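You operate a simulated robot arm through the tools that you are given. There is no shell and no other tool.

Carry out the task below with a simulated robot arm. There is one attempt and no reset: what you move stays moved.

Task
Change the dead red bulb in the tail lamp.
Fine: bench switch off first, on again after; old bulb in the orange tray; cover shut.

Only the result counts: the job must be done as asked and must still hold three seconds after the hand-in. Knocking over, shifting, dropping, spilling or breaking anything else fails it. A push-on lid holds only when it is set on centred and level and pressed home; a screw cap is set on level and turned clockwise until tight.

Robot
A 6-joint arm with a three-finger gripper, fixed in place. Base frame: the origin is on the floor under the middle of its stand, x ahead of it, y to its left, z up. Lengths are in mm, angles in rad, forces in N, time in s.
It reaches about 1213 mm from its shoulder. Its first joint turns from -2.897 to 2.897 rad. Payload 4.89 kg.
The TCP is the grasp point between the finger pads, 30 mm short of the fingertips. In the tool frame z runs along the fingers and y along their closing line. The gripper opens to 164 mm; its body begins 125 mm behind the TCP.
Orientation is that of the tool frame in the base frame, as a unit quaternion [w, x, y, z]. With the fingers straight down and closing along the base's y, the tool's x points along the base's -x, its y along +y and its z along -z.

Tools
- The arm moves only by the tool apply_moves. Its argument "plan" is a list that holds one entry, the list of rows, each a list of 7 numbers: the shift along the base's x, y, z in cm, then the turn, a rotation vector about the base's x, y, z in rad, then the closure, from 0 (fully open) to 1 (shut). In form: [[[x, y, z, wx, wy, wz, grip], ...]]. A call has 1 to 20 rows; each row is the pose to reach, as a shift and turn from the pose commanded when the call began. A row lasts 0.2 s, in which the tool goes at most 50 mm and 0.15 rad; a call with a longer step from one row to the next is refused whole, and so is a gripper value outside its range. A pose out of reach is approached as far as the arm can. The call stops where the force on the tool passes 90 N (or 10 N more than at its start, if that is more) or the arm is blocked; 0.2 s more then pass. The fingers move at their own pace (about 108 mm/s each) and stop on an object; they squeeze with about 34 N. The grip force told is the motor's: it shows also when the fingers shut on nothing. Time passes only in rows, and 0.2 s behind the last, so rows that repeat a pose let the fingers close. It gives the time, the measured TCP pose, the force on the tool (base axes), the opening and the grip force at its end, in the units of the frame above (readings bear some noise), with the torque about the TCP (base axes, N m) and any sound that the robot's microphone picked up, and new pictures: "pictures" is both (left out), scene, wrist or none.
- Cameras (640 x 400 px; columns grow to the right, rows downward): "scene" is fixed at [45.7, -643.5, 1655.1]; the picture's right is [0.87, -0.49, 0.00], its down [-0.18, -0.32, -0.93] and it looks along [0.46, 0.81, -0.37] (base axes); focal length 335 px, centre (320, 200). "wrist" rides on the gripper at [76, -2, -152] in the tool frame; the picture's right is [0.02, 1.00, 0.00], its down [-0.88, 0.02, -0.47] and it looks along [-0.47, 0.01, 0.88] (tool axes); focal length 247 px, centre (320, 200). There is no depth. A picture from a camera that has moved, and an enlarged one, comes with that camera's place and axes in the base frame and with its lens. The place of the scene camera against the robot may be out by one fixed shift of up to 12 mm in any direction.
- slide_trunk(by): moves the trunk up (or, below 0, down) by that many mm; the arm rides with it, the base frame stays. It gives what a move gives, with no picture.
- zoom(camera, box): a new picture of the part [left, top, right, bottom] of that camera's present view, enlarged. The clock stands still meanwhile.
- finish_job(): hands the job in; it is judged then, once.

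Places have to be worked out from the pictures, the camera data and where the tool is seen. Open the gripper and draw the arm clear of the work before you hand the job in, unless the task says otherwise.

The tools are called as a command line: name --argument value ..., lists and objects as JSON in quotes. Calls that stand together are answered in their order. apply_moves: Moves the arm, as the interface text tells. Its arguments: {"type":"object","properties":{"plan":{"type":"array"},"pictures":{"type":"string","enum":["both","scene","wrist","none"]}},"required":["plan"]} The other tools are called the same way: slide_trunk (by) moves the trunk up or down; zoom (camera, box) takes an enlarged picture of a part of a camera's view; finish_job () hands the job in.

At the start:

```text
t: 0.0
tcp_pos: [549.2, 250.2, 1265.0]
tool_rot: [-0.001, 0.0, 1.0, 0.0]
force: [-0.1, 0.9, 0.7]
moment: [0.02, 0.01, 0.01]
grip_width: 164.1
grip_force: 0.1
trunk travel left (down, up): [-175.0, 215.0]
```

scene: 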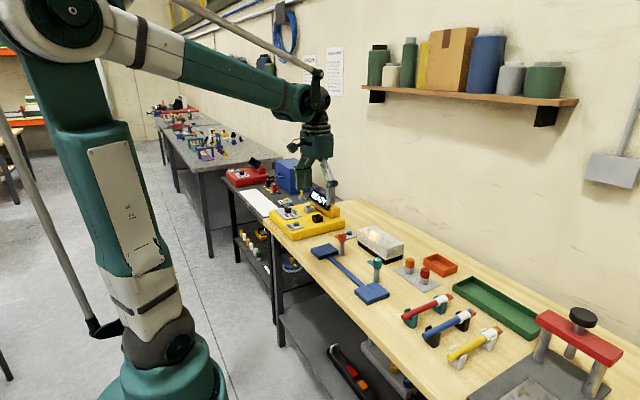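
wrist: 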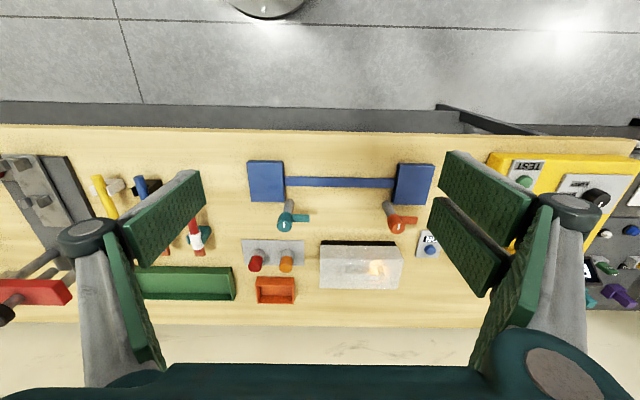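

I'll start by looking closely at the bench: the lamp housing, spare bulbs, tray, and switch.

zoom --camera "scene" --box '[300, 210, 480, 322]'

zoom --camera "wrist" --box '[230, 140, 450, 310]'

zoom --camera "wrist" --box '[400, 140, 640, 310]'

zoom --camera "scene" --box '[220, 140, 400, 252]'

```text
3.56 times, centred on (390, 266) of scene
camera zoom: at [45.7, -643.5, 1655.1], right [0.87, -0.49, 0.0], down [-0.18, -0.32, -0.93], along [0.46, 0.81, -0.37], focal length 1192 px, centre (71, -35)
```

zoom: 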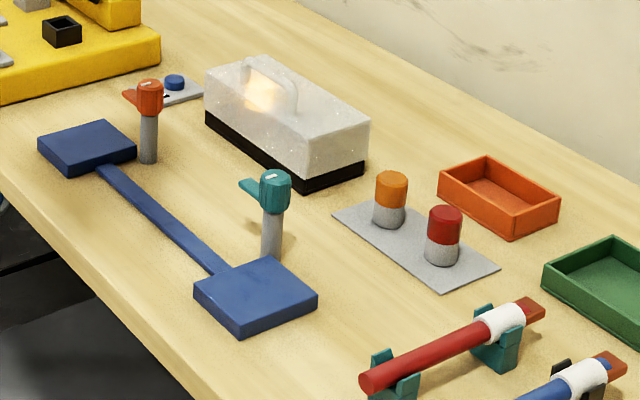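

```text
2.35 times, centred on (340, 225) of wrist
camera zoom: at [471.6, 247.9, 1416.2], right [-0.02, 1.0, 0.0], down [0.88, 0.02, 0.47], along [0.47, 0.01, -0.88], focal length 581 px, centre (273, 141)
```

zoom: 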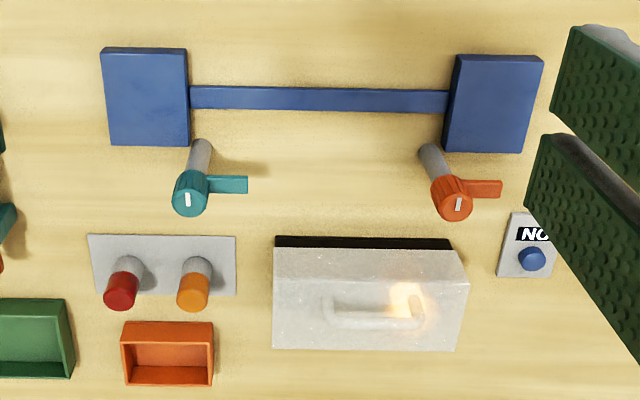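

```text
2.35 times, centred on (520, 225) of wrist
camera zoom: at [471.6, 247.9, 1416.2], right [-0.02, 1.0, 0.0], down [0.88, 0.02, 0.47], along [0.47, 0.01, -0.88], focal length 581 px, centre (-151, 141)
```

zoom: 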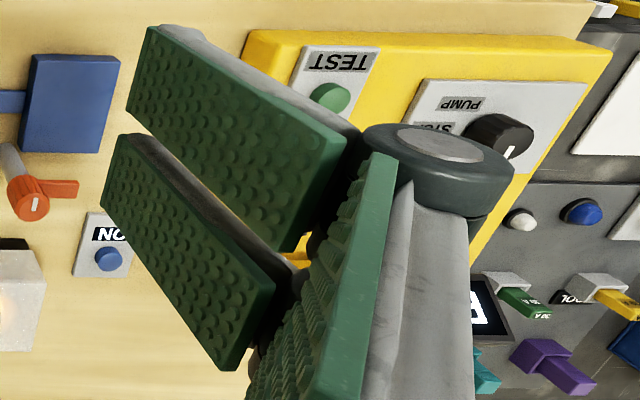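

```text
3.56 times, centred on (310, 196) of scene
camera zoom: at [45.7, -643.5, 1655.1], right [0.87, -0.49, 0.0], down [-0.18, -0.32, -0.93], along [0.46, 0.81, -0.37], focal length 1192 px, centre (356, 214)
```

zoom: 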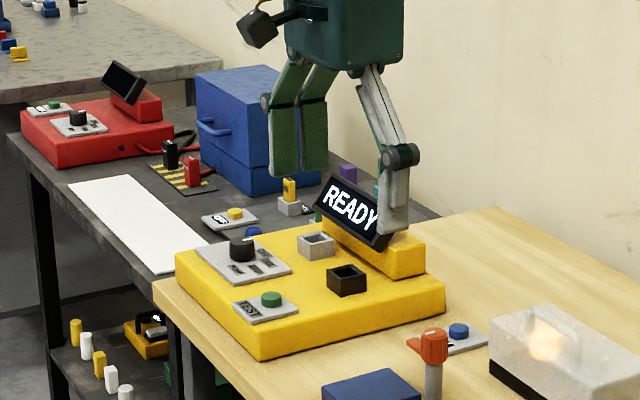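

The lamp (white translucent cover with a handle on a black base) looks to be near x≈890, y≈350, and the blue "ON" button near (877, 539, 917). I'll move the wrist camera over the lamp, staying high, for a closer look.

apply_moves --plan '[[[4, 1.7, -2, 0, 0, 0, 0], [8, 3.4, -4, 0, 0, 0, 0], [12, 5.1, -6, 0, 0, 0, 0], [16, 6.8, -8, 0, 0, 0, 0], [20, 8.5, -10, 0, 0, 0, 0], [23, 9.8, -11.4, 0, 0, 0, 0], [23, 9.8, -11.4, 0, 0, 0, 0]]]'

```text
t: 1.6
tcp_pos: [779.4, 348.3, 1148.8]
tool_rot: [0.0, 0.001, 1.0, 0.0]
force: [1.8, 0.5, -0.3]
moment: [-0.07, 0.2, -0.01]
grip_width: 164.0
grip_force: 0.1
trunk travel left (down, up): [-175.0, 215.0]
camera wrist: at [702.5, 345.8, 1301.4], right [-0.02, 1.0, 0.0], down [0.88, 0.02, 0.47], along [0.47, 0.01, -0.88], focal length 247 px, centre (320, 200)
```

scene: 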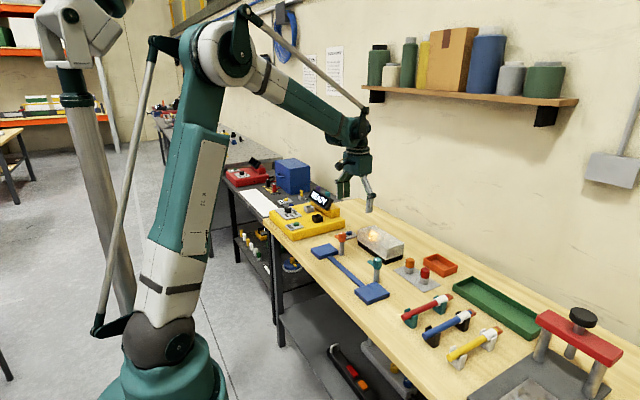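
wrist: 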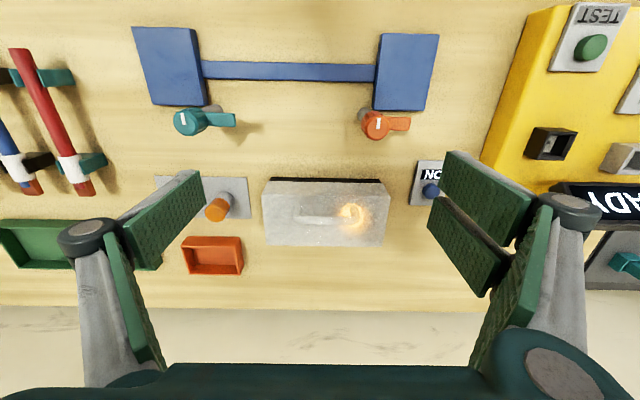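

zoom --camera "wrist" --box '[250, 165, 410, 265]'

zoom --camera "wrist" --box '[150, 100, 310, 200]'

zoom --camera "scene" --box '[340, 215, 420, 265]'

zoom --camera "scene" --box '[320, 150, 400, 220]'

```text
4.00 times, centred on (330, 215) of wrist
camera zoom: at [702.5, 345.8, 1301.4], right [-0.02, 1.0, 0.0], down [0.88, 0.02, 0.47], along [0.47, 0.01, -0.88], focal length 988 px, centre (280, 140)
```

zoom: 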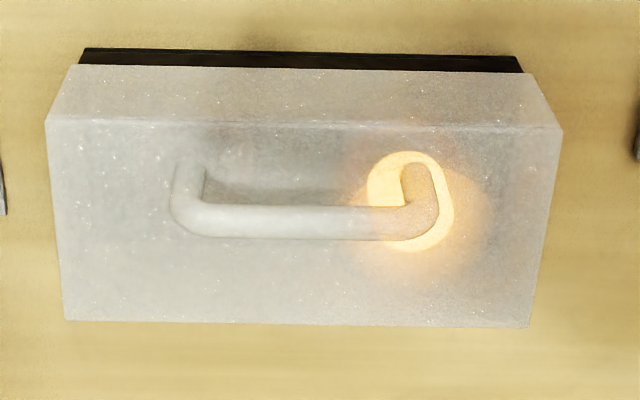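

```text
4.00 times, centred on (230, 150) of wrist
camera zoom: at [702.5, 345.8, 1301.4], right [-0.02, 1.0, 0.0], down [0.88, 0.02, 0.47], along [0.47, 0.01, -0.88], focal length 988 px, centre (680, 400)
```

zoom: 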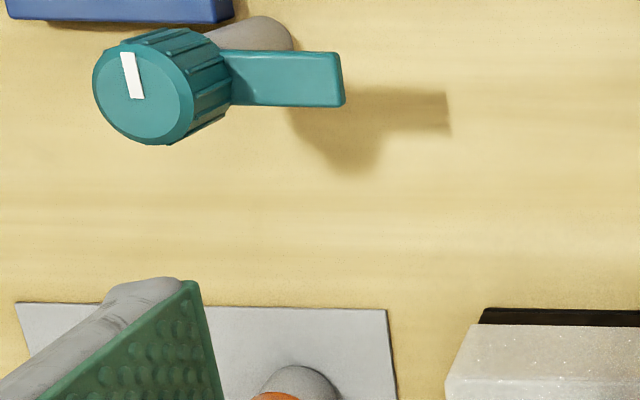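

```text
8.00 times, centred on (380, 240) of scene
camera zoom: at [45.7, -643.5, 1655.1], right [0.87, -0.49, 0.0], down [-0.18, -0.32, -0.93], along [0.46, 0.81, -0.37], focal length 2682 px, centre (-160, -120)
```

zoom: 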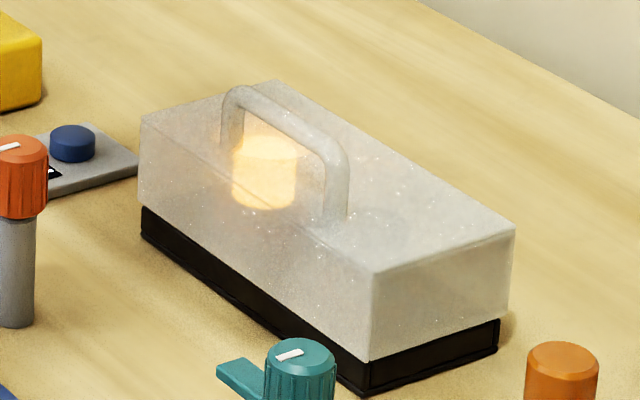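

```text
5.71 times, centred on (360, 185) of scene
camera zoom: at [45.7, -643.5, 1655.1], right [0.87, -0.49, 0.0], down [-0.18, -0.32, -0.93], along [0.46, 0.81, -0.37], focal length 1916 px, centre (91, 286)
```

zoom: 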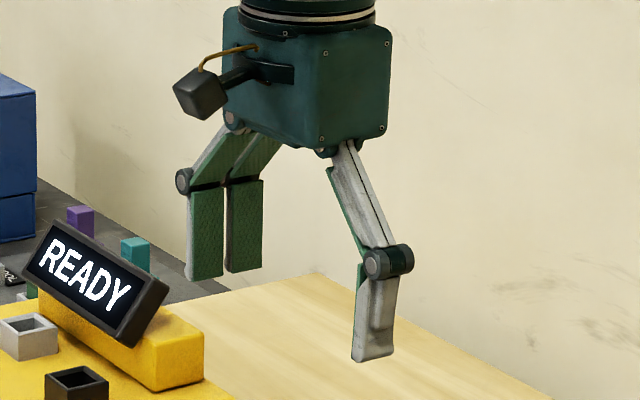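

The lamp cover spans about x 870–961, y 262–454, with its top near z≈977. Its D-handle runs along y, with its centre near y≈359. Next I'll slide over to view the blue "ON" switch and its surroundings before pressing it.

apply_moves --plan '[[[0, 4.8, 0, 0, 0, 0, 0], [0, 9.6, 0, 0, 0, 0, 0], [0, 14.4, 0, 0, 0, 0, 0], [0, 19, 0, 0, 0, 0, 0], [0, 19, 0, 0, 0, 0, 0]]]' --pictures "wrist"

zoom --camera "wrist" --box '[240, 130, 400, 230]'

```text
t: 2.8
tcp_pos: [777.6, 540.5, 1150.9]
tool_rot: [0.0, -0.001, 1.0, 0.0]
force: [0.5, 0.8, -0.8]
moment: [-0.09, 0.01, 0.02]
grip_width: 164.0
grip_force: 0.0
trunk travel left (down, up): [-175.0, 215.0]
camera wrist: at [700.7, 537.6, 1302.5], right [-0.02, 1.0, 0.0], down [0.88, 0.02, 0.47], along [0.47, 0.01, -0.88], focal length 247 px, centre (320, 200)
```

wrist: 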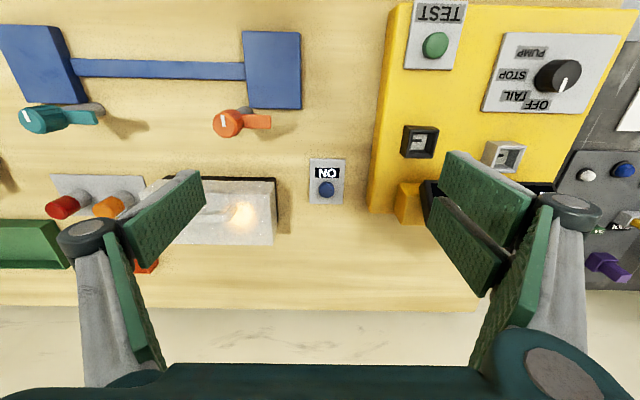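

```text
4.00 times, centred on (320, 180) of wrist
camera zoom: at [700.7, 537.6, 1302.5], right [-0.02, 1.0, 0.0], down [0.88, 0.02, 0.47], along [0.47, 0.01, -0.88], focal length 988 px, centre (320, 280)
```

zoom: 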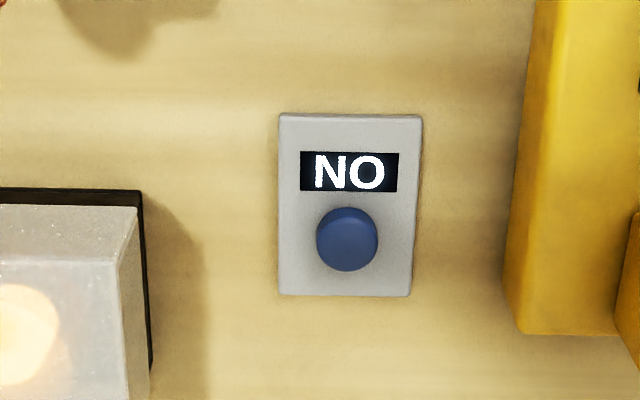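

The display by the blue button reads "ON" (upside down from here). I'll read the yellow machine's labels too, to be sure which switch is meant.

zoom --camera "wrist" --box '[380, 0, 640, 170]'

zoom --camera "wrist" --box '[150, 150, 300, 260]'

zoom --camera "scene" --box '[215, 150, 345, 245]'

```text
2.35 times, centred on (510, 85) of wrist
camera zoom: at [700.7, 537.6, 1302.5], right [-0.02, 1.0, 0.0], down [0.88, 0.02, 0.47], along [0.47, 0.01, -0.88], focal length 581 px, centre (-127, 471)
```

zoom: 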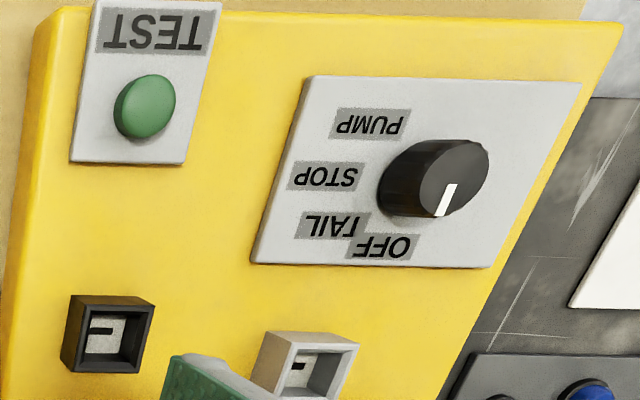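

```text
3.64 times, centred on (225, 205) of wrist
camera zoom: at [700.7, 537.6, 1302.5], right [-0.02, 1.0, 0.0], down [0.88, 0.02, 0.47], along [0.47, 0.01, -0.88], focal length 898 px, centre (666, 182)
```

zoom: 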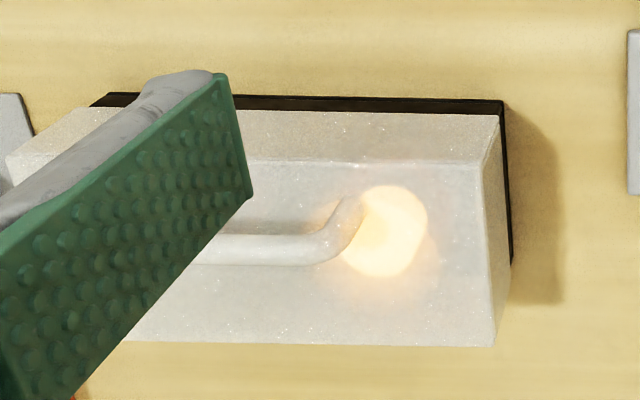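

```text
4.21 times, centred on (280, 198) of scene
camera zoom: at [45.7, -643.5, 1655.1], right [0.87, -0.49, 0.0], down [-0.18, -0.32, -0.93], along [0.46, 0.81, -0.37], focal length 1412 px, centre (488, 210)
```

zoom: 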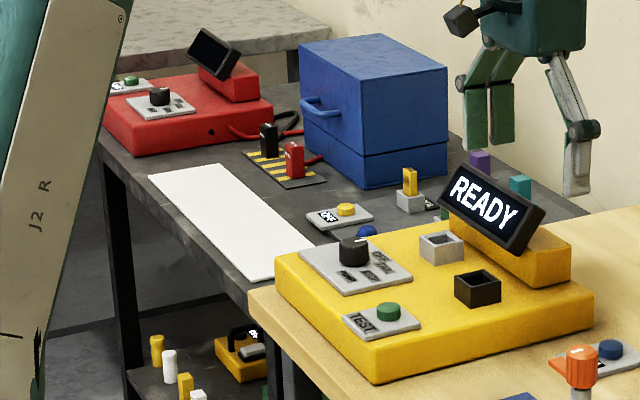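

Only the blue push button near (890, 553) with the ON display belongs to this bench, so that is the bench switch. I'll close the fingers and bring them above the button to check alignment before pressing.

apply_moves --plan '[[[0, 0, 0, 0, 0, 0, 0.5], [0, 0, 0, 0, 0, 0, 1], [2.5, 0.3, -3, 0, 0, 0, 1], [5, 0.6, -6, 0, 0, 0, 1], [8, 0.9, -9, 0, 0, 0, 1], [10.7, 1.3, -12, 0, 0, 0, 1], [10.7, 1.3, -13, 0, 0, 0, 1], [10.7, 1.3, -13, 0, 0, 0, 1]]]'

zoom --camera "wrist" --box '[240, 100, 400, 250]'

zoom --camera "scene" --box '[310, 170, 410, 270]'

```text
t: 4.6
tcp_pos: [887.0, 550.9, 1019.6]
tool_rot: [0.0, 0.0, 1.0, 0.0]
force: [-0.3, 0.9, -1.8]
moment: [-0.04, 0.07, -0.02]
grip_width: 0.0
grip_force: 33.2
trunk travel left (down, up): [-175.0, 215.0]
camera wrist: at [809.0, 548.4, 1171.5], right [-0.02, 1.0, 0.0], down [0.88, 0.02, 0.47], along [0.47, 0.01, -0.88], focal length 247 px, centre (320, 200)
```

scene: 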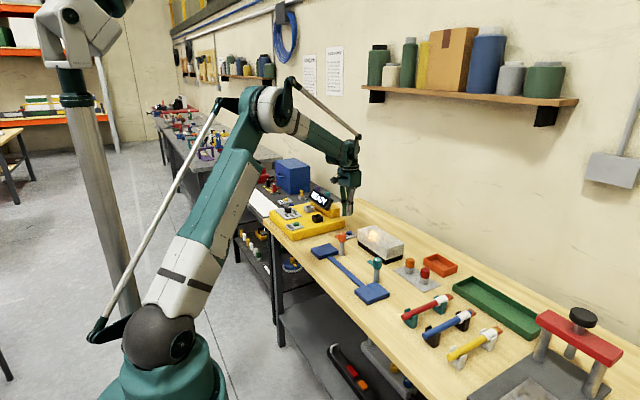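
wrist: 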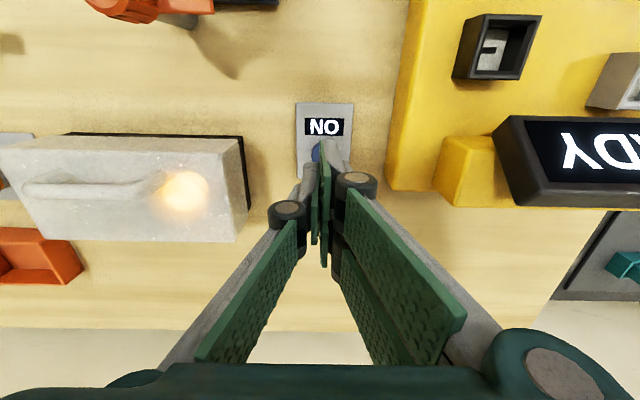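

```text
2.67 times, centred on (320, 175) of wrist
camera zoom: at [809.0, 548.4, 1171.5], right [-0.02, 1.0, 0.0], down [0.88, 0.02, 0.47], along [0.47, 0.01, -0.88], focal length 659 px, centre (320, 267)
```

zoom: 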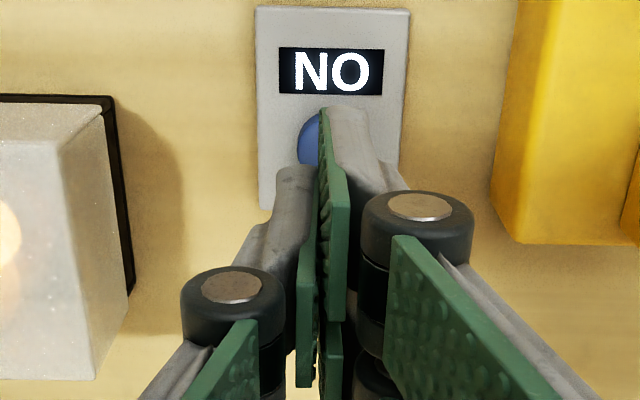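

```text
4.00 times, centred on (360, 220) of scene
camera zoom: at [45.7, -643.5, 1655.1], right [0.87, -0.49, 0.0], down [-0.18, -0.32, -0.93], along [0.46, 0.81, -0.37], focal length 1341 px, centre (160, 120)
```

zoom: 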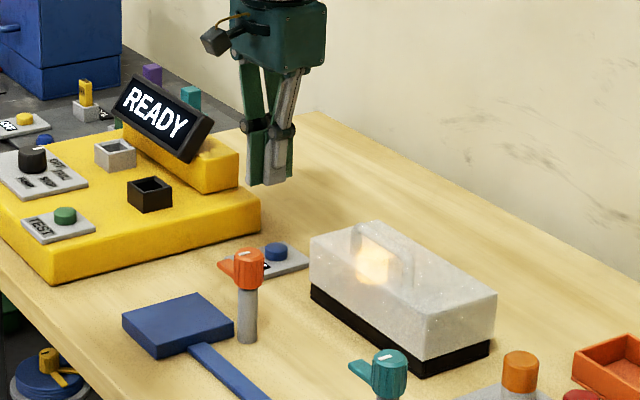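

Three sightings agree on the button at about (896, 554, top z≈896), so the bench surface is near z≈880. I'll centre the closed fingertips over it and descend in small steps.

apply_moves --plan '[[[0.9, 0.3, 0, 0, 0, 0, 1], [0.9, 0.3, -4, 0, 0, 0, 1], [0.9, 0.3, -8, 0, 0, 0, 1], [0.9, 0.3, -8.8, 0, 0, 0, 1], [0.9, 0.3, -8.8, 0, 0, 0, 1]]]'

zoom --camera "wrist" --box '[240, 100, 400, 250]'

zoom --camera "scene" --box '[320, 190, 400, 250]'

```text
t: 5.8
tcp_pos: [894.8, 553.4, 931.6]
tool_rot: [0.0, 0.0, 1.0, -0.001]
force: [0.0, 0.0, -0.8]
moment: [-0.03, 0.05, 0.02]
grip_width: 0.2
grip_force: 33.8
trunk travel left (down, up): [-175.0, 215.0]
camera wrist: at [817.3, 551.4, 1083.3], right [-0.02, 1.0, 0.0], down [0.88, 0.02, 0.47], along [0.47, 0.01, -0.88], focal length 247 px, centre (320, 200)
```

scene: 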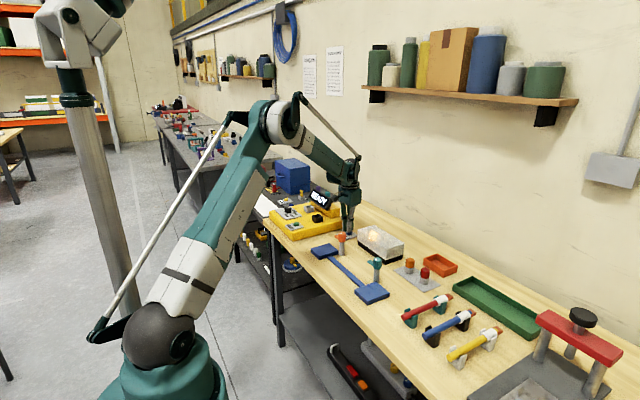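
wrist: 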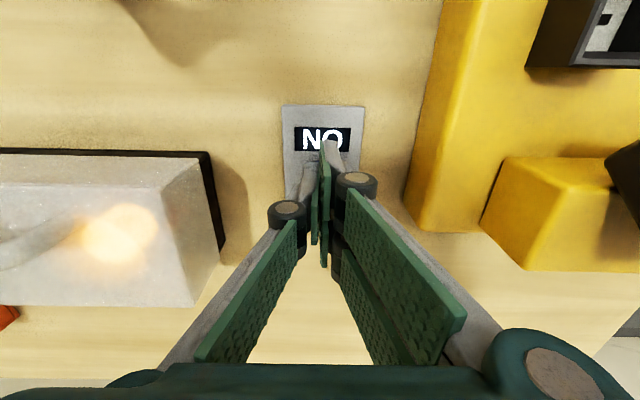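

```text
2.67 times, centred on (320, 175) of wrist
camera zoom: at [817.3, 551.4, 1083.3], right [-0.02, 1.0, 0.0], down [0.88, 0.02, 0.47], along [0.47, 0.01, -0.88], focal length 659 px, centre (320, 267)
```

zoom: 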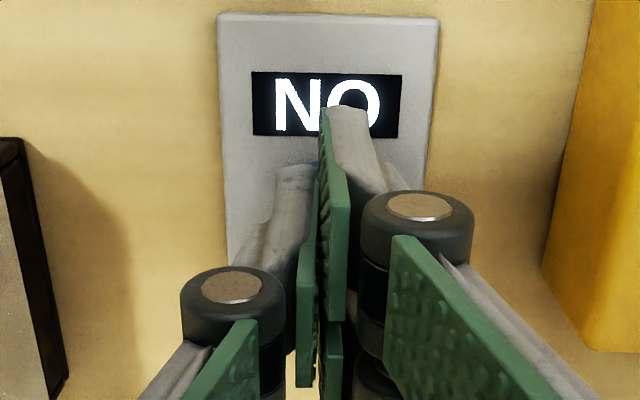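

```text
6.67 times, centred on (360, 220) of scene
camera zoom: at [45.7, -643.5, 1655.1], right [0.87, -0.49, 0.0], down [-0.18, -0.32, -0.93], along [0.46, 0.81, -0.37], focal length 2235 px, centre (53, 67)
```

zoom: 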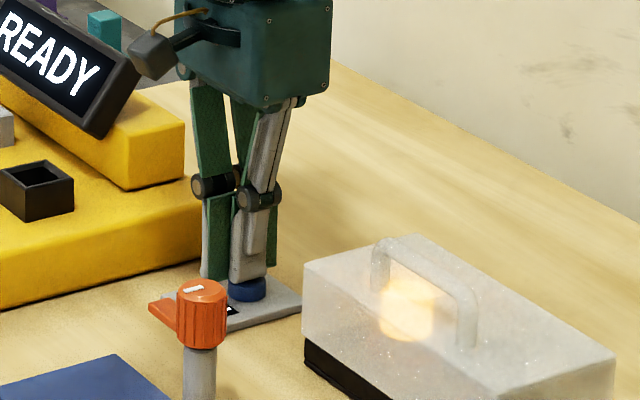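

The fingertips sit just above the blue button with the label face below. Now I'll press down slowly in 2 mm steps.

apply_moves --plan '[[[0, 0, -0.3, 0, 0, 0, 1], [0, 0, -0.5, 0, 0, 0, 1], [0, 0, -0.7, 0, 0, 0, 1], [0, 0, -0.9, 0, 0, 0, 1]]]' --pictures "wrist"

```text
t: 6.8
tcp_pos: [895.0, 553.3, 923.7]
tool_rot: [0.0, 0.001, 1.0, 0.0]
force: [1.1, -1.6, 6.8]
moment: [-0.02, -0.11, -0.01]
grip_width: 5.9
grip_force: 44.8
trunk travel left (down, up): [-175.0, 215.0]
heard: click
camera wrist: at [817.0, 551.8, 1075.4], right [-0.02, 1.0, 0.0], down [0.88, 0.02, 0.47], along [0.47, 0.01, -0.88], focal length 247 px, centre (320, 200)
```

wrist: 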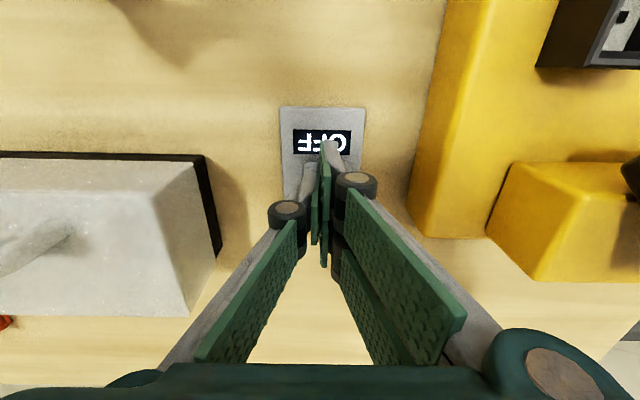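

Click heard, the display reads OFF and the lamp went dark. I'll retract straight up, open the gripper, and go back over the lamp to inspect the cover.

apply_moves --plan '[[[0, 0, 2, 0, 0, 0, 1], [0, 0, 6, 0, 0, 0, 1], [0, 0, 11, 0, 0, 0, 1], [0, 0, 16, 0, 0, 0, 1], [0, 0, 20, 0, 0, 0, 1], [-2.5, -4, 20, 0, 0, 0, 0.5], [-5, -8, 20, 0, 0, 0, 0], [-7.5, -12, 20, 0, 0, 0, 0], [-10, -16, 20, 0, 0, 0, 0], [-11, -19.6, 20, 0, 0, 0, 0], [-11, -19.6, 20, 0, 0, 0, 0]]]'

zoom --camera "wrist" --box '[240, 130, 400, 250]'

zoom --camera "scene" --box '[340, 215, 420, 265]'

```text
t: 9.2
tcp_pos: [785.3, 357.9, 1124.0]
tool_rot: [0.0, -0.001, 1.0, 0.001]
force: [-1.5, 0.2, 0.7]
moment: [0.03, -0.07, 0.0]
grip_width: 164.3
grip_force: 0.0
trunk travel left (down, up): [-175.0, 215.0]
camera wrist: at [708.0, 355.6, 1275.3], right [-0.02, 1.0, 0.0], down [0.88, 0.02, 0.47], along [0.47, 0.01, -0.88], focal length 247 px, centre (320, 200)
```

scene: 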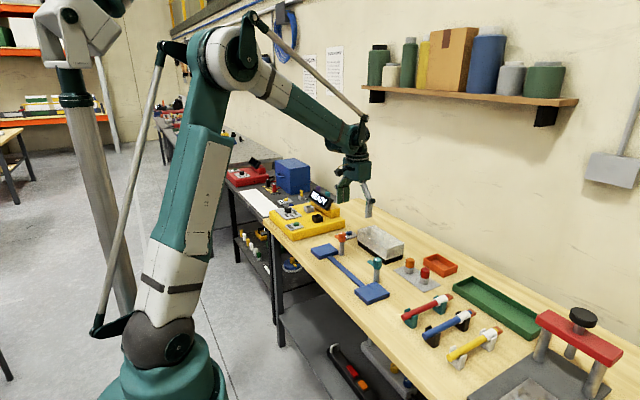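
wrist: 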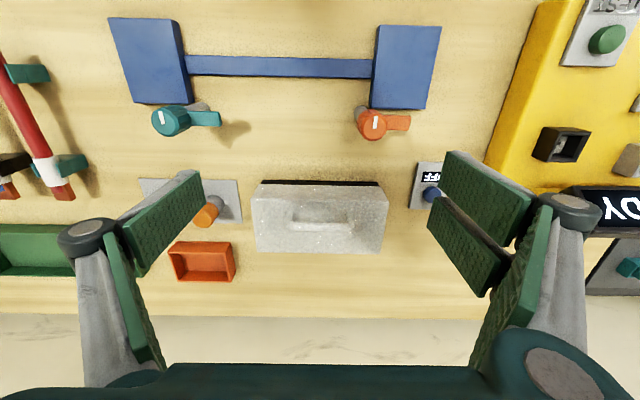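

```text
3.33 times, centred on (320, 190) of wrist
camera zoom: at [708.0, 355.6, 1275.3], right [-0.02, 1.0, 0.0], down [0.88, 0.02, 0.47], along [0.47, 0.01, -0.88], focal length 823 px, centre (320, 233)
```

zoom: 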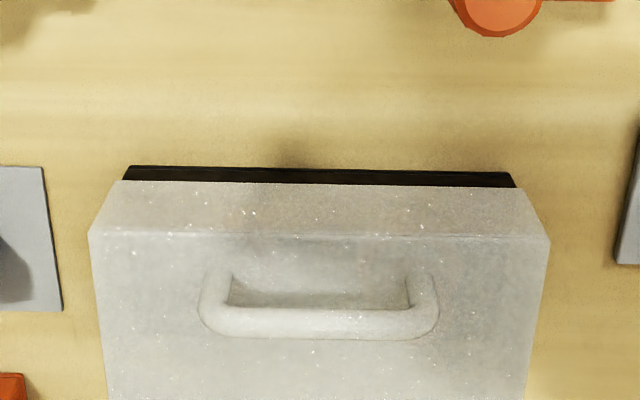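

```text
8.00 times, centred on (380, 240) of scene
camera zoom: at [45.7, -643.5, 1655.1], right [0.87, -0.49, 0.0], down [-0.18, -0.32, -0.93], along [0.46, 0.81, -0.37], focal length 2682 px, centre (-160, -120)
```

zoom: 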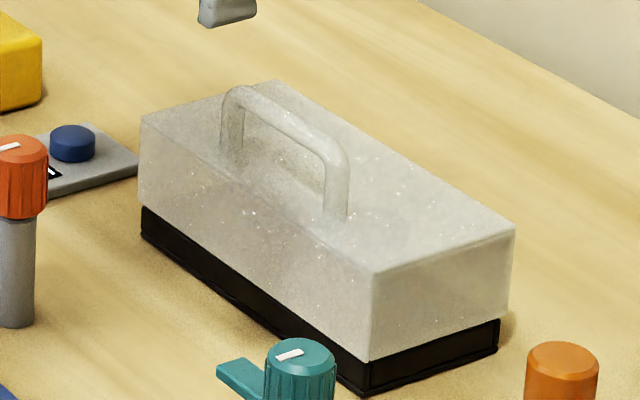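

The handle sits off-centre toward the front edge (x≈903, bar z≈989), which suggests a rear hinge. I'll turn the tool −90° about z, so the fingers close across the handle bar, and move the camera to check the rear edge.

apply_moves --plan '[[[1.5, 0.5, -0.3, 0, 0, -0.1428, 0], [3, 1, -0.6, 0, 0, -0.2856, 0], [4.5, 1.5, -0.9, 0, 0, -0.4284, 0], [6, 2, -1.2, 0, 0, -0.5712, 0], [7.5, 2.5, -1.5, 0, 0, -0.714, 0], [9, 3, -1.8, 0, 0, -0.8568, 0], [10.5, 3.5, -2.1, 0, 0, -0.9996, 0], [12, 4, -2.4, 0, 0, -1.1424, 0], [13.5, 4.5, -2.7, 0, 0, -1.2852, 0], [15, 5, -3, 0, 0, -1.428, 0], [17, 5.5, -3.5, 0, 0, -1.5708, 0], [20, 6, -4.5, 0, 0, -1.5708, 0], [20, 6, -4.5, 0, 0, -1.5708, 0]]]'

zoom --camera "wrist" --box '[200, 80, 440, 230]'

```text
t: 12.0
tcp_pos: [985.0, 419.3, 1078.4]
tool_rot: [-0.001, 0.706, 0.708, 0.0]
force: [0.3, 0.1, 0.2]
moment: [-0.04, 0.08, -0.01]
grip_width: 164.1
grip_force: 0.0
trunk travel left (down, up): [-175.0, 215.0]
camera wrist: at [982.2, 494.3, 1229.8], right [1.0, 0.02, 0.0], down [0.02, -0.88, 0.47], along [0.01, -0.47, -0.88], focal length 247 px, centre (320, 200)
```

scene: 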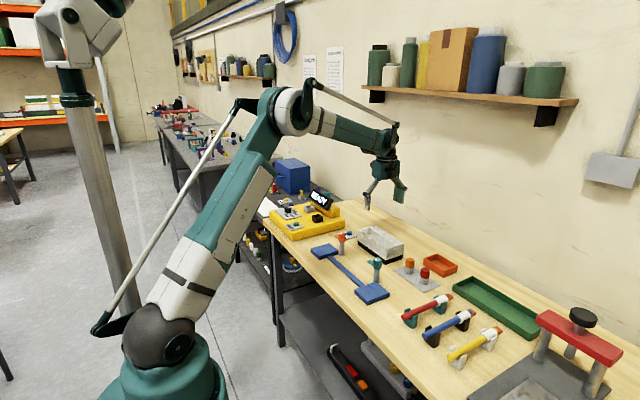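
wrist: 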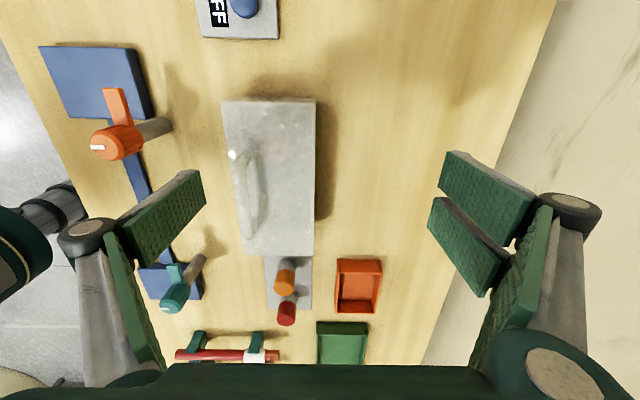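

```text
2.67 times, centred on (320, 155) of wrist
camera zoom: at [982.2, 494.3, 1229.8], right [1.0, 0.02, 0.0], down [0.02, -0.88, 0.47], along [0.01, -0.47, -0.88], focal length 659 px, centre (320, 320)
```

zoom: 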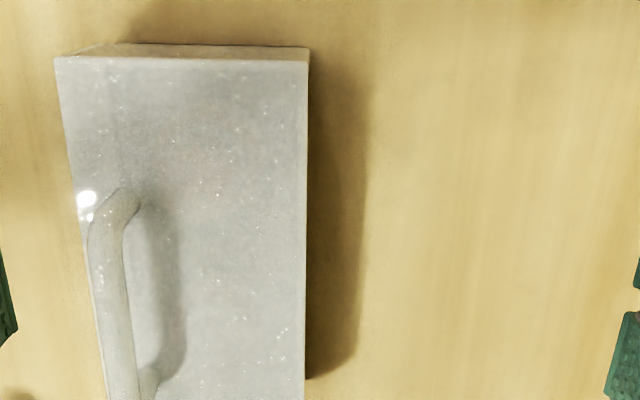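

The rear edge is seen edge-on. I'll shift 45 mm toward the wall to see the rear face and check for a hinge.

apply_moves --plan '[[[2.5, 0, 0, 0, 0, 0, 0], [4.5, 0, 0, 0, 0, 0, 0], [4.5, 0, 0, 0, 0, 0, 0]]]'

zoom --camera "wrist" --box '[180, 80, 340, 180]'

zoom --camera "wrist" --box '[180, 180, 340, 280]'

```text
t: 12.8
tcp_pos: [1029.8, 418.0, 1077.2]
tool_rot: [0.001, 0.707, 0.707, 0.001]
force: [0.0, -1.2, 0.0]
moment: [-0.02, 0.06, -0.04]
grip_width: 163.9
grip_force: 0.0
trunk travel left (down, up): [-175.0, 215.0]
camera wrist: at [1027.4, 494.0, 1229.7], right [1.0, 0.02, 0.0], down [0.02, -0.88, 0.47], along [0.01, -0.47, -0.88], focal length 247 px, centre (320, 200)
```

scene: 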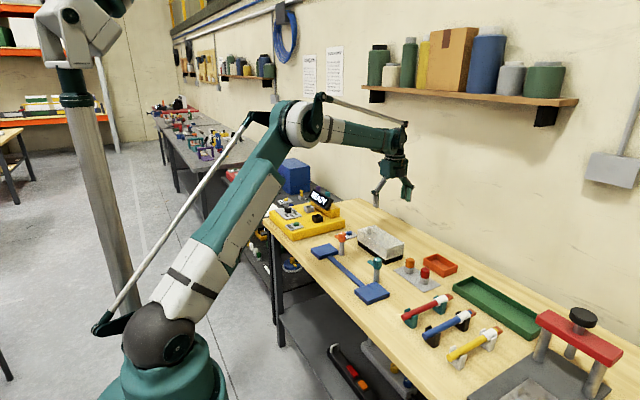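
wrist: 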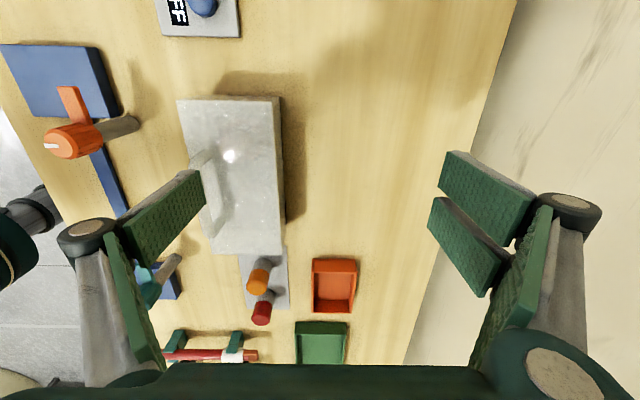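

```text
4.00 times, centred on (260, 130) of wrist
camera zoom: at [1027.4, 494.0, 1229.7], right [1.0, 0.02, 0.0], down [0.02, -0.88, 0.47], along [0.01, -0.47, -0.88], focal length 988 px, centre (560, 480)
```

zoom: 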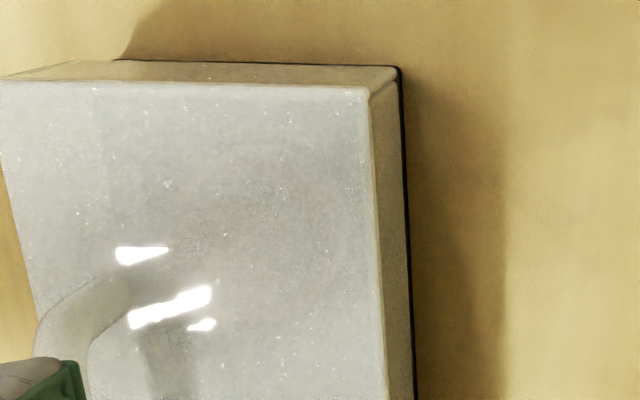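

```text
4.00 times, centred on (260, 230) of wrist
camera zoom: at [1027.4, 494.0, 1229.7], right [1.0, 0.02, 0.0], down [0.02, -0.88, 0.47], along [0.01, -0.47, -0.88], focal length 988 px, centre (560, 80)
```

zoom: 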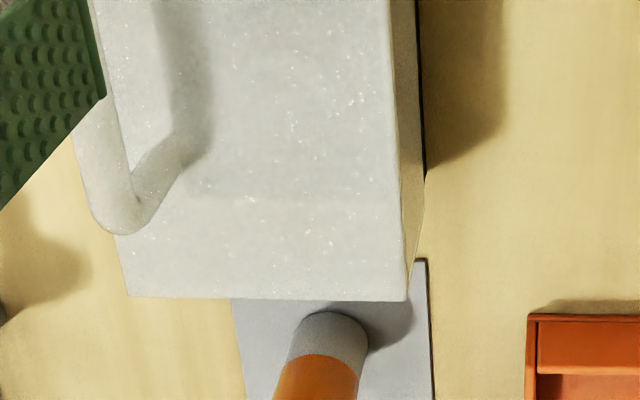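

There are no external hinge barrels, but the handle at x≈903 versus cover centre x≈929 points to a hinge along the rear edge. I'll move above the handle with fingers part-closed and check alignment before descending.

apply_moves --plan '[[[-4, -2, 0, 0, 0, 0, 0.3], [-8, -4, 0, 0, 0, 0, 0.6], [-12, -5.7, 0, 0, 0, 0, 0.6], [-12.7, -5.9, -1, 0, 0, 0, 0.6], [-12.7, -5.9, -2.5, 0, 0, 0, 0.6], [-12.7, -5.9, -2.5, 0, 0, 0, 0.6]]]'

zoom --camera "wrist" --box '[220, 100, 420, 250]'

zoom --camera "scene" --box '[330, 190, 430, 265]'

```text
t: 14.2
tcp_pos: [903.1, 359.8, 1053.7]
tool_rot: [0.0, 0.707, 0.707, 0.0]
force: [1.1, -0.7, -0.7]
moment: [-0.05, 0.02, 0.0]
grip_width: 65.6
grip_force: 0.0
trunk travel left (down, up): [-175.0, 215.0]
camera wrist: at [900.6, 435.3, 1204.8], right [1.0, 0.02, 0.0], down [0.02, -0.88, 0.47], along [0.01, -0.47, -0.88], focal length 247 px, centre (320, 200)
```

scene: 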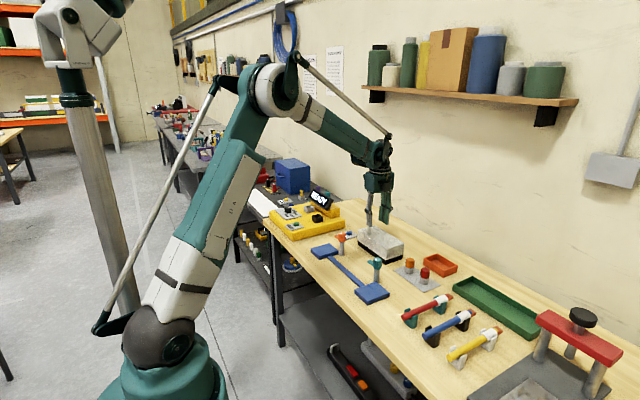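
wrist: 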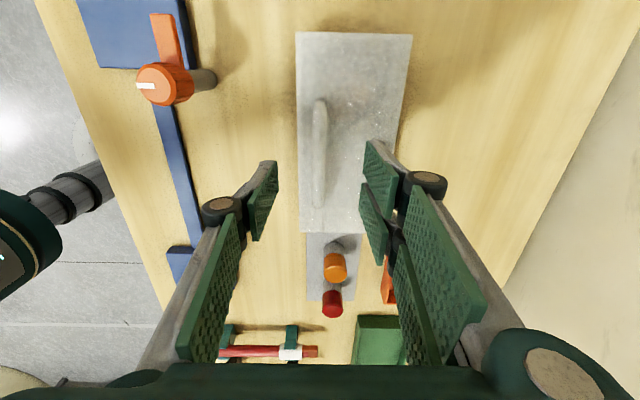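

```text
2.67 times, centred on (320, 175) of wrist
camera zoom: at [900.6, 435.3, 1204.8], right [1.0, 0.02, 0.0], down [0.02, -0.88, 0.47], along [0.01, -0.47, -0.88], focal length 659 px, centre (320, 267)
```

zoom: 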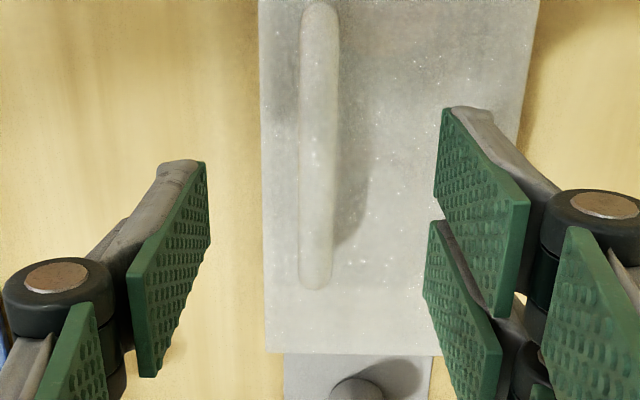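

```text
5.33 times, centred on (380, 228) of scene
camera zoom: at [45.7, -643.5, 1655.1], right [0.87, -0.49, 0.0], down [-0.18, -0.32, -0.93], along [0.46, 0.81, -0.37], focal length 1788 px, centre (0, 53)
```

zoom: 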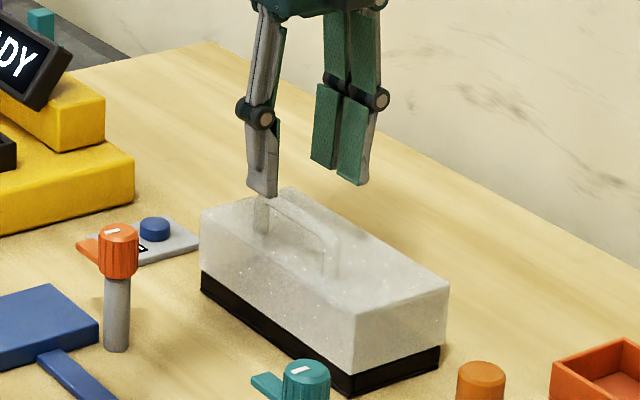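

The handle bar is centred between the pads (bar x≈902, y 311–411). I'll descend so the pads straddle the bar with the tips about 5 mm above the cover top.

apply_moves --plan '[[[0, 0.1, -2.5, 0, 0, 0, 0.6], [0, 0.1, -4.5, 0, 0, 0, 0.6], [0, 0.1, -5.5, 0, 0, 0, 0.6], [0, 0.1, -5.9, 0, 0, 0, 0.6], [0, 0.1, -5.9, 0, 0, 0, 0.6]]]'

zoom --camera "wrist" --box '[220, 100, 420, 250]'

zoom --camera "scene" --box '[330, 190, 430, 265]'

```text
t: 15.4
tcp_pos: [902.5, 360.9, 993.5]
tool_rot: [0.0, 0.707, 0.708, 0.0]
force: [0.2, 1.2, -0.7]
moment: [-0.02, -0.02, -0.03]
grip_width: 65.5
grip_force: 0.1
trunk travel left (down, up): [-175.0, 215.0]
camera wrist: at [900.4, 436.5, 1146.2], right [1.0, 0.02, 0.0], down [0.02, -0.88, 0.47], along [0.01, -0.47, -0.88], focal length 247 px, centre (320, 200)
```

scene: 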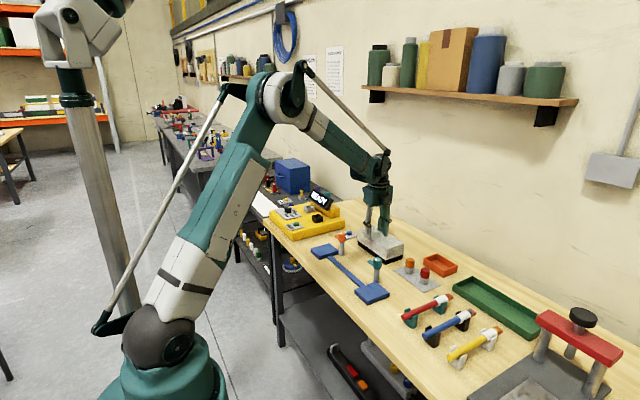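
wrist: 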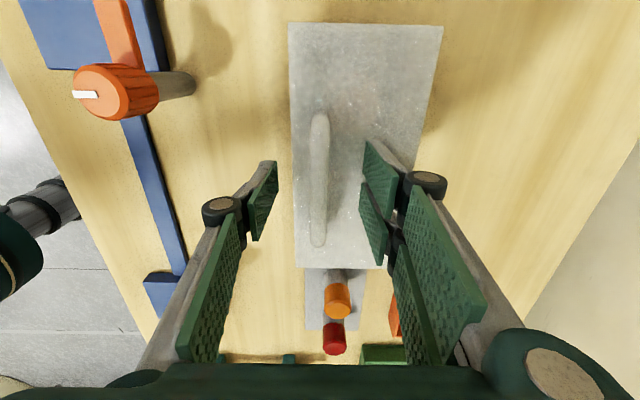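

```text
2.67 times, centred on (320, 175) of wrist
camera zoom: at [900.4, 436.5, 1146.2], right [1.0, 0.02, 0.0], down [0.02, -0.88, 0.47], along [0.01, -0.47, -0.88], focal length 659 px, centre (320, 267)
```

zoom: 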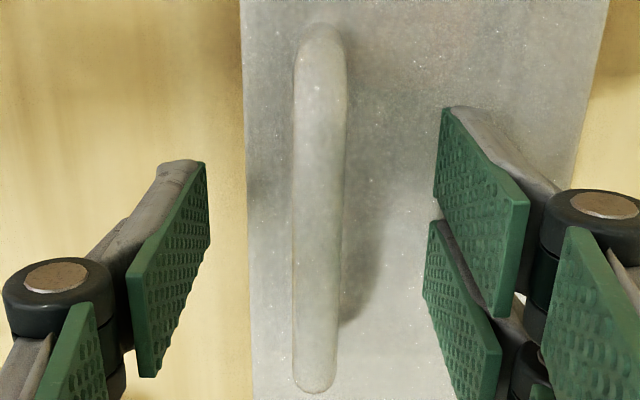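

```text
5.33 times, centred on (380, 228) of scene
camera zoom: at [45.7, -643.5, 1655.1], right [0.87, -0.49, 0.0], down [-0.18, -0.32, -0.93], along [0.46, 0.81, -0.37], focal length 1788 px, centre (0, 53)
```

zoom: 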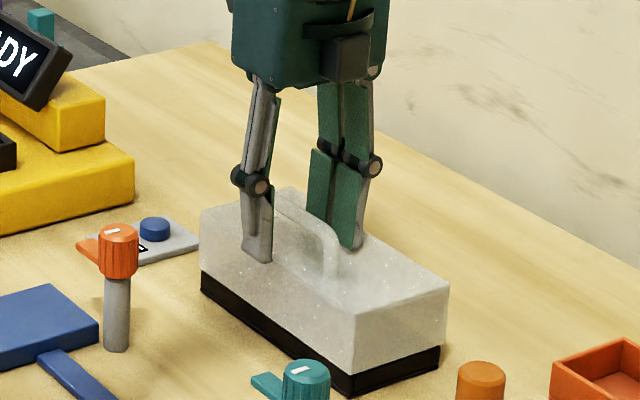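

The pads straddle the bar with no contact force. Closing on the handle now, then a tiny lift to feel whether it is hinged.

apply_moves --plan '[[[0, 0, 0, 0, 0, 0, 0.85], [0, 0, 0, 0, 0, 0, 1], [0, 0, 0, 0, 0, 0, 1], [0, 0, 0, 0, 0, 0, 1]]]' --pictures "none"

apply_moves --plan '[[[0, 0, 0.2, 0, 0, 0, 1], [0, 0, 0.4, 0, 0, 0, 1], [0, 0, 0.6, 0, 0, 0, 1], [0, 0, 0.6, 0, 0, 0, 1]]]'

zoom --camera "scene" --box '[330, 190, 430, 265]'

zoom --camera "wrist" --box '[220, 0, 460, 200]'

```text
t: 16.4
tcp_pos: [902.4, 362.1, 995.7]
tool_rot: [0.0, 0.707, 0.707, 0.0]
force: [0.3, 0.4, -1.2]
moment: [-0.01, 0.0, -0.05]
grip_width: 11.0
grip_force: 44.7
trunk travel left (down, up): [-175.0, 215.0]
```

```text
t: 17.4
tcp_pos: [904.7, 362.0, 998.4]
tool_rot: [0.0, 0.707, 0.707, 0.0]
force: [26.8, -0.2, -33.2]
moment: [0.02, 0.02, -0.03]
grip_width: 11.4
grip_force: 44.8
trunk travel left (down, up): [-175.0, 215.0]
camera wrist: at [903.0, 436.6, 1149.7], right [1.0, 0.02, 0.0], down [0.02, -0.88, 0.47], along [0.01, -0.47, -0.88], focal length 247 px, centre (320, 200)
```

scene: 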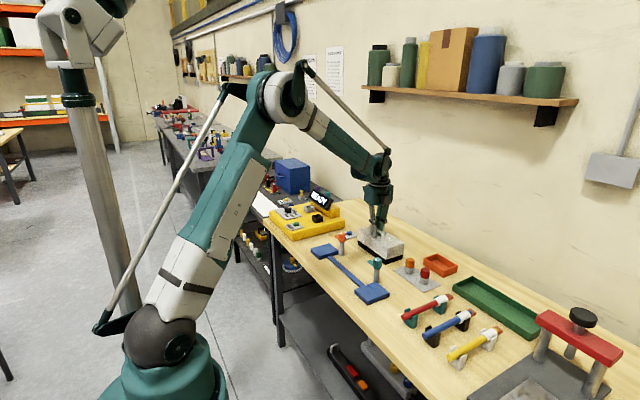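
wrist: 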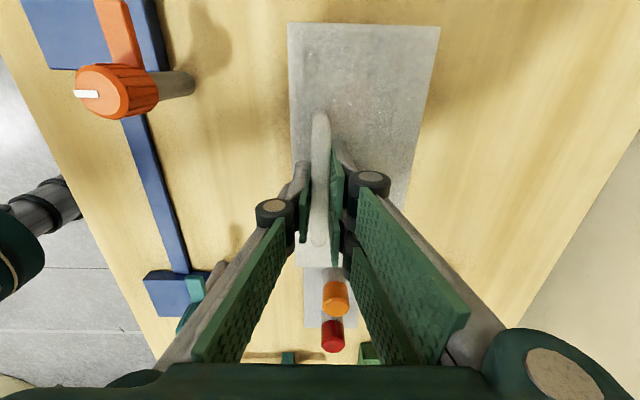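

```text
5.33 times, centred on (380, 228) of scene
camera zoom: at [45.7, -643.5, 1655.1], right [0.87, -0.49, 0.0], down [-0.18, -0.32, -0.93], along [0.46, 0.81, -0.37], focal length 1788 px, centre (0, 53)
```

zoom: 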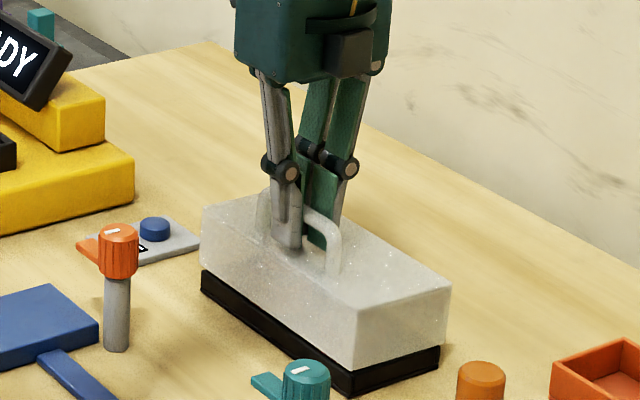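

```text
2.00 times, centred on (340, 100) of wrist
camera zoom: at [903.0, 436.6, 1149.7], right [1.0, 0.02, 0.0], down [0.02, -0.88, 0.47], along [0.01, -0.47, -0.88], focal length 494 px, centre (280, 400)
```

zoom: 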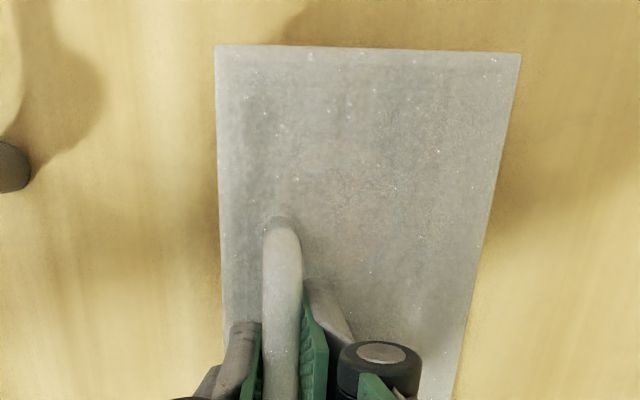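

Lifting 6 mm met a radial reaction (+27 N x, −33 N z) and the TCP slid along (+x,+z). That fits a hinge near (978, z≈897), a swing radius of about 119 mm. I'll relax, regrip 10 mm higher for finger clearance, and then swing the cover along that arc.

apply_moves --plan '[[[0, 0, -0.3, 0, 0, 0, 1], [0, 0, -0.6, 0, 0, 0, 1], [0, 0, -0.6, 0, 0, 0, 0.75], [0, 0, -0.6, 0, 0, 0, 0.75], [0, 0, 0.3, 0, 0, 0, 0.75], [0, 0, 0.3, 0, 0, 0, 1], [0, 0, 0.3, 0, 0, 0, 1], [0, 0, 0.3, 0, 0, 0, 1]]]' --pictures "wrist"

zoom --camera "scene" --box '[330, 190, 430, 265]'

```text
t: 19.2
tcp_pos: [902.4, 360.2, 1003.6]
tool_rot: [0.001, 0.707, 0.708, 0.0]
force: [-1.6, 0.4, 1.1]
moment: [-0.08, 0.01, -0.05]
grip_width: 11.6
grip_force: 44.8
trunk travel left (down, up): [-175.0, 215.0]
camera wrist: at [900.0, 435.9, 1155.2], right [1.0, 0.02, 0.0], down [0.02, -0.88, 0.47], along [0.01, -0.47, -0.88], focal length 247 px, centre (320, 200)
```

wrist: 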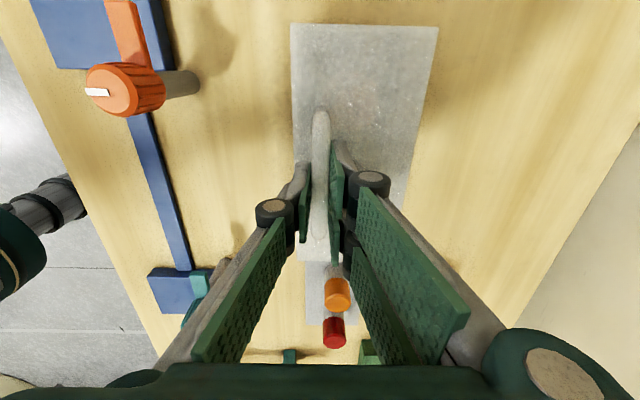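

```text
5.33 times, centred on (380, 228) of scene
camera zoom: at [45.7, -643.5, 1655.1], right [0.87, -0.49, 0.0], down [-0.18, -0.32, -0.93], along [0.46, 0.81, -0.37], focal length 1788 px, centre (0, 53)
```

zoom: 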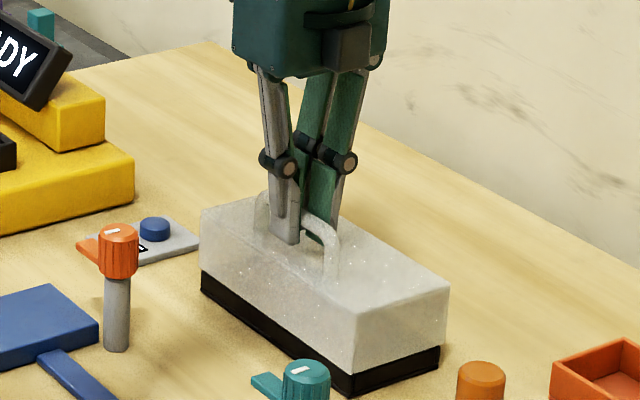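

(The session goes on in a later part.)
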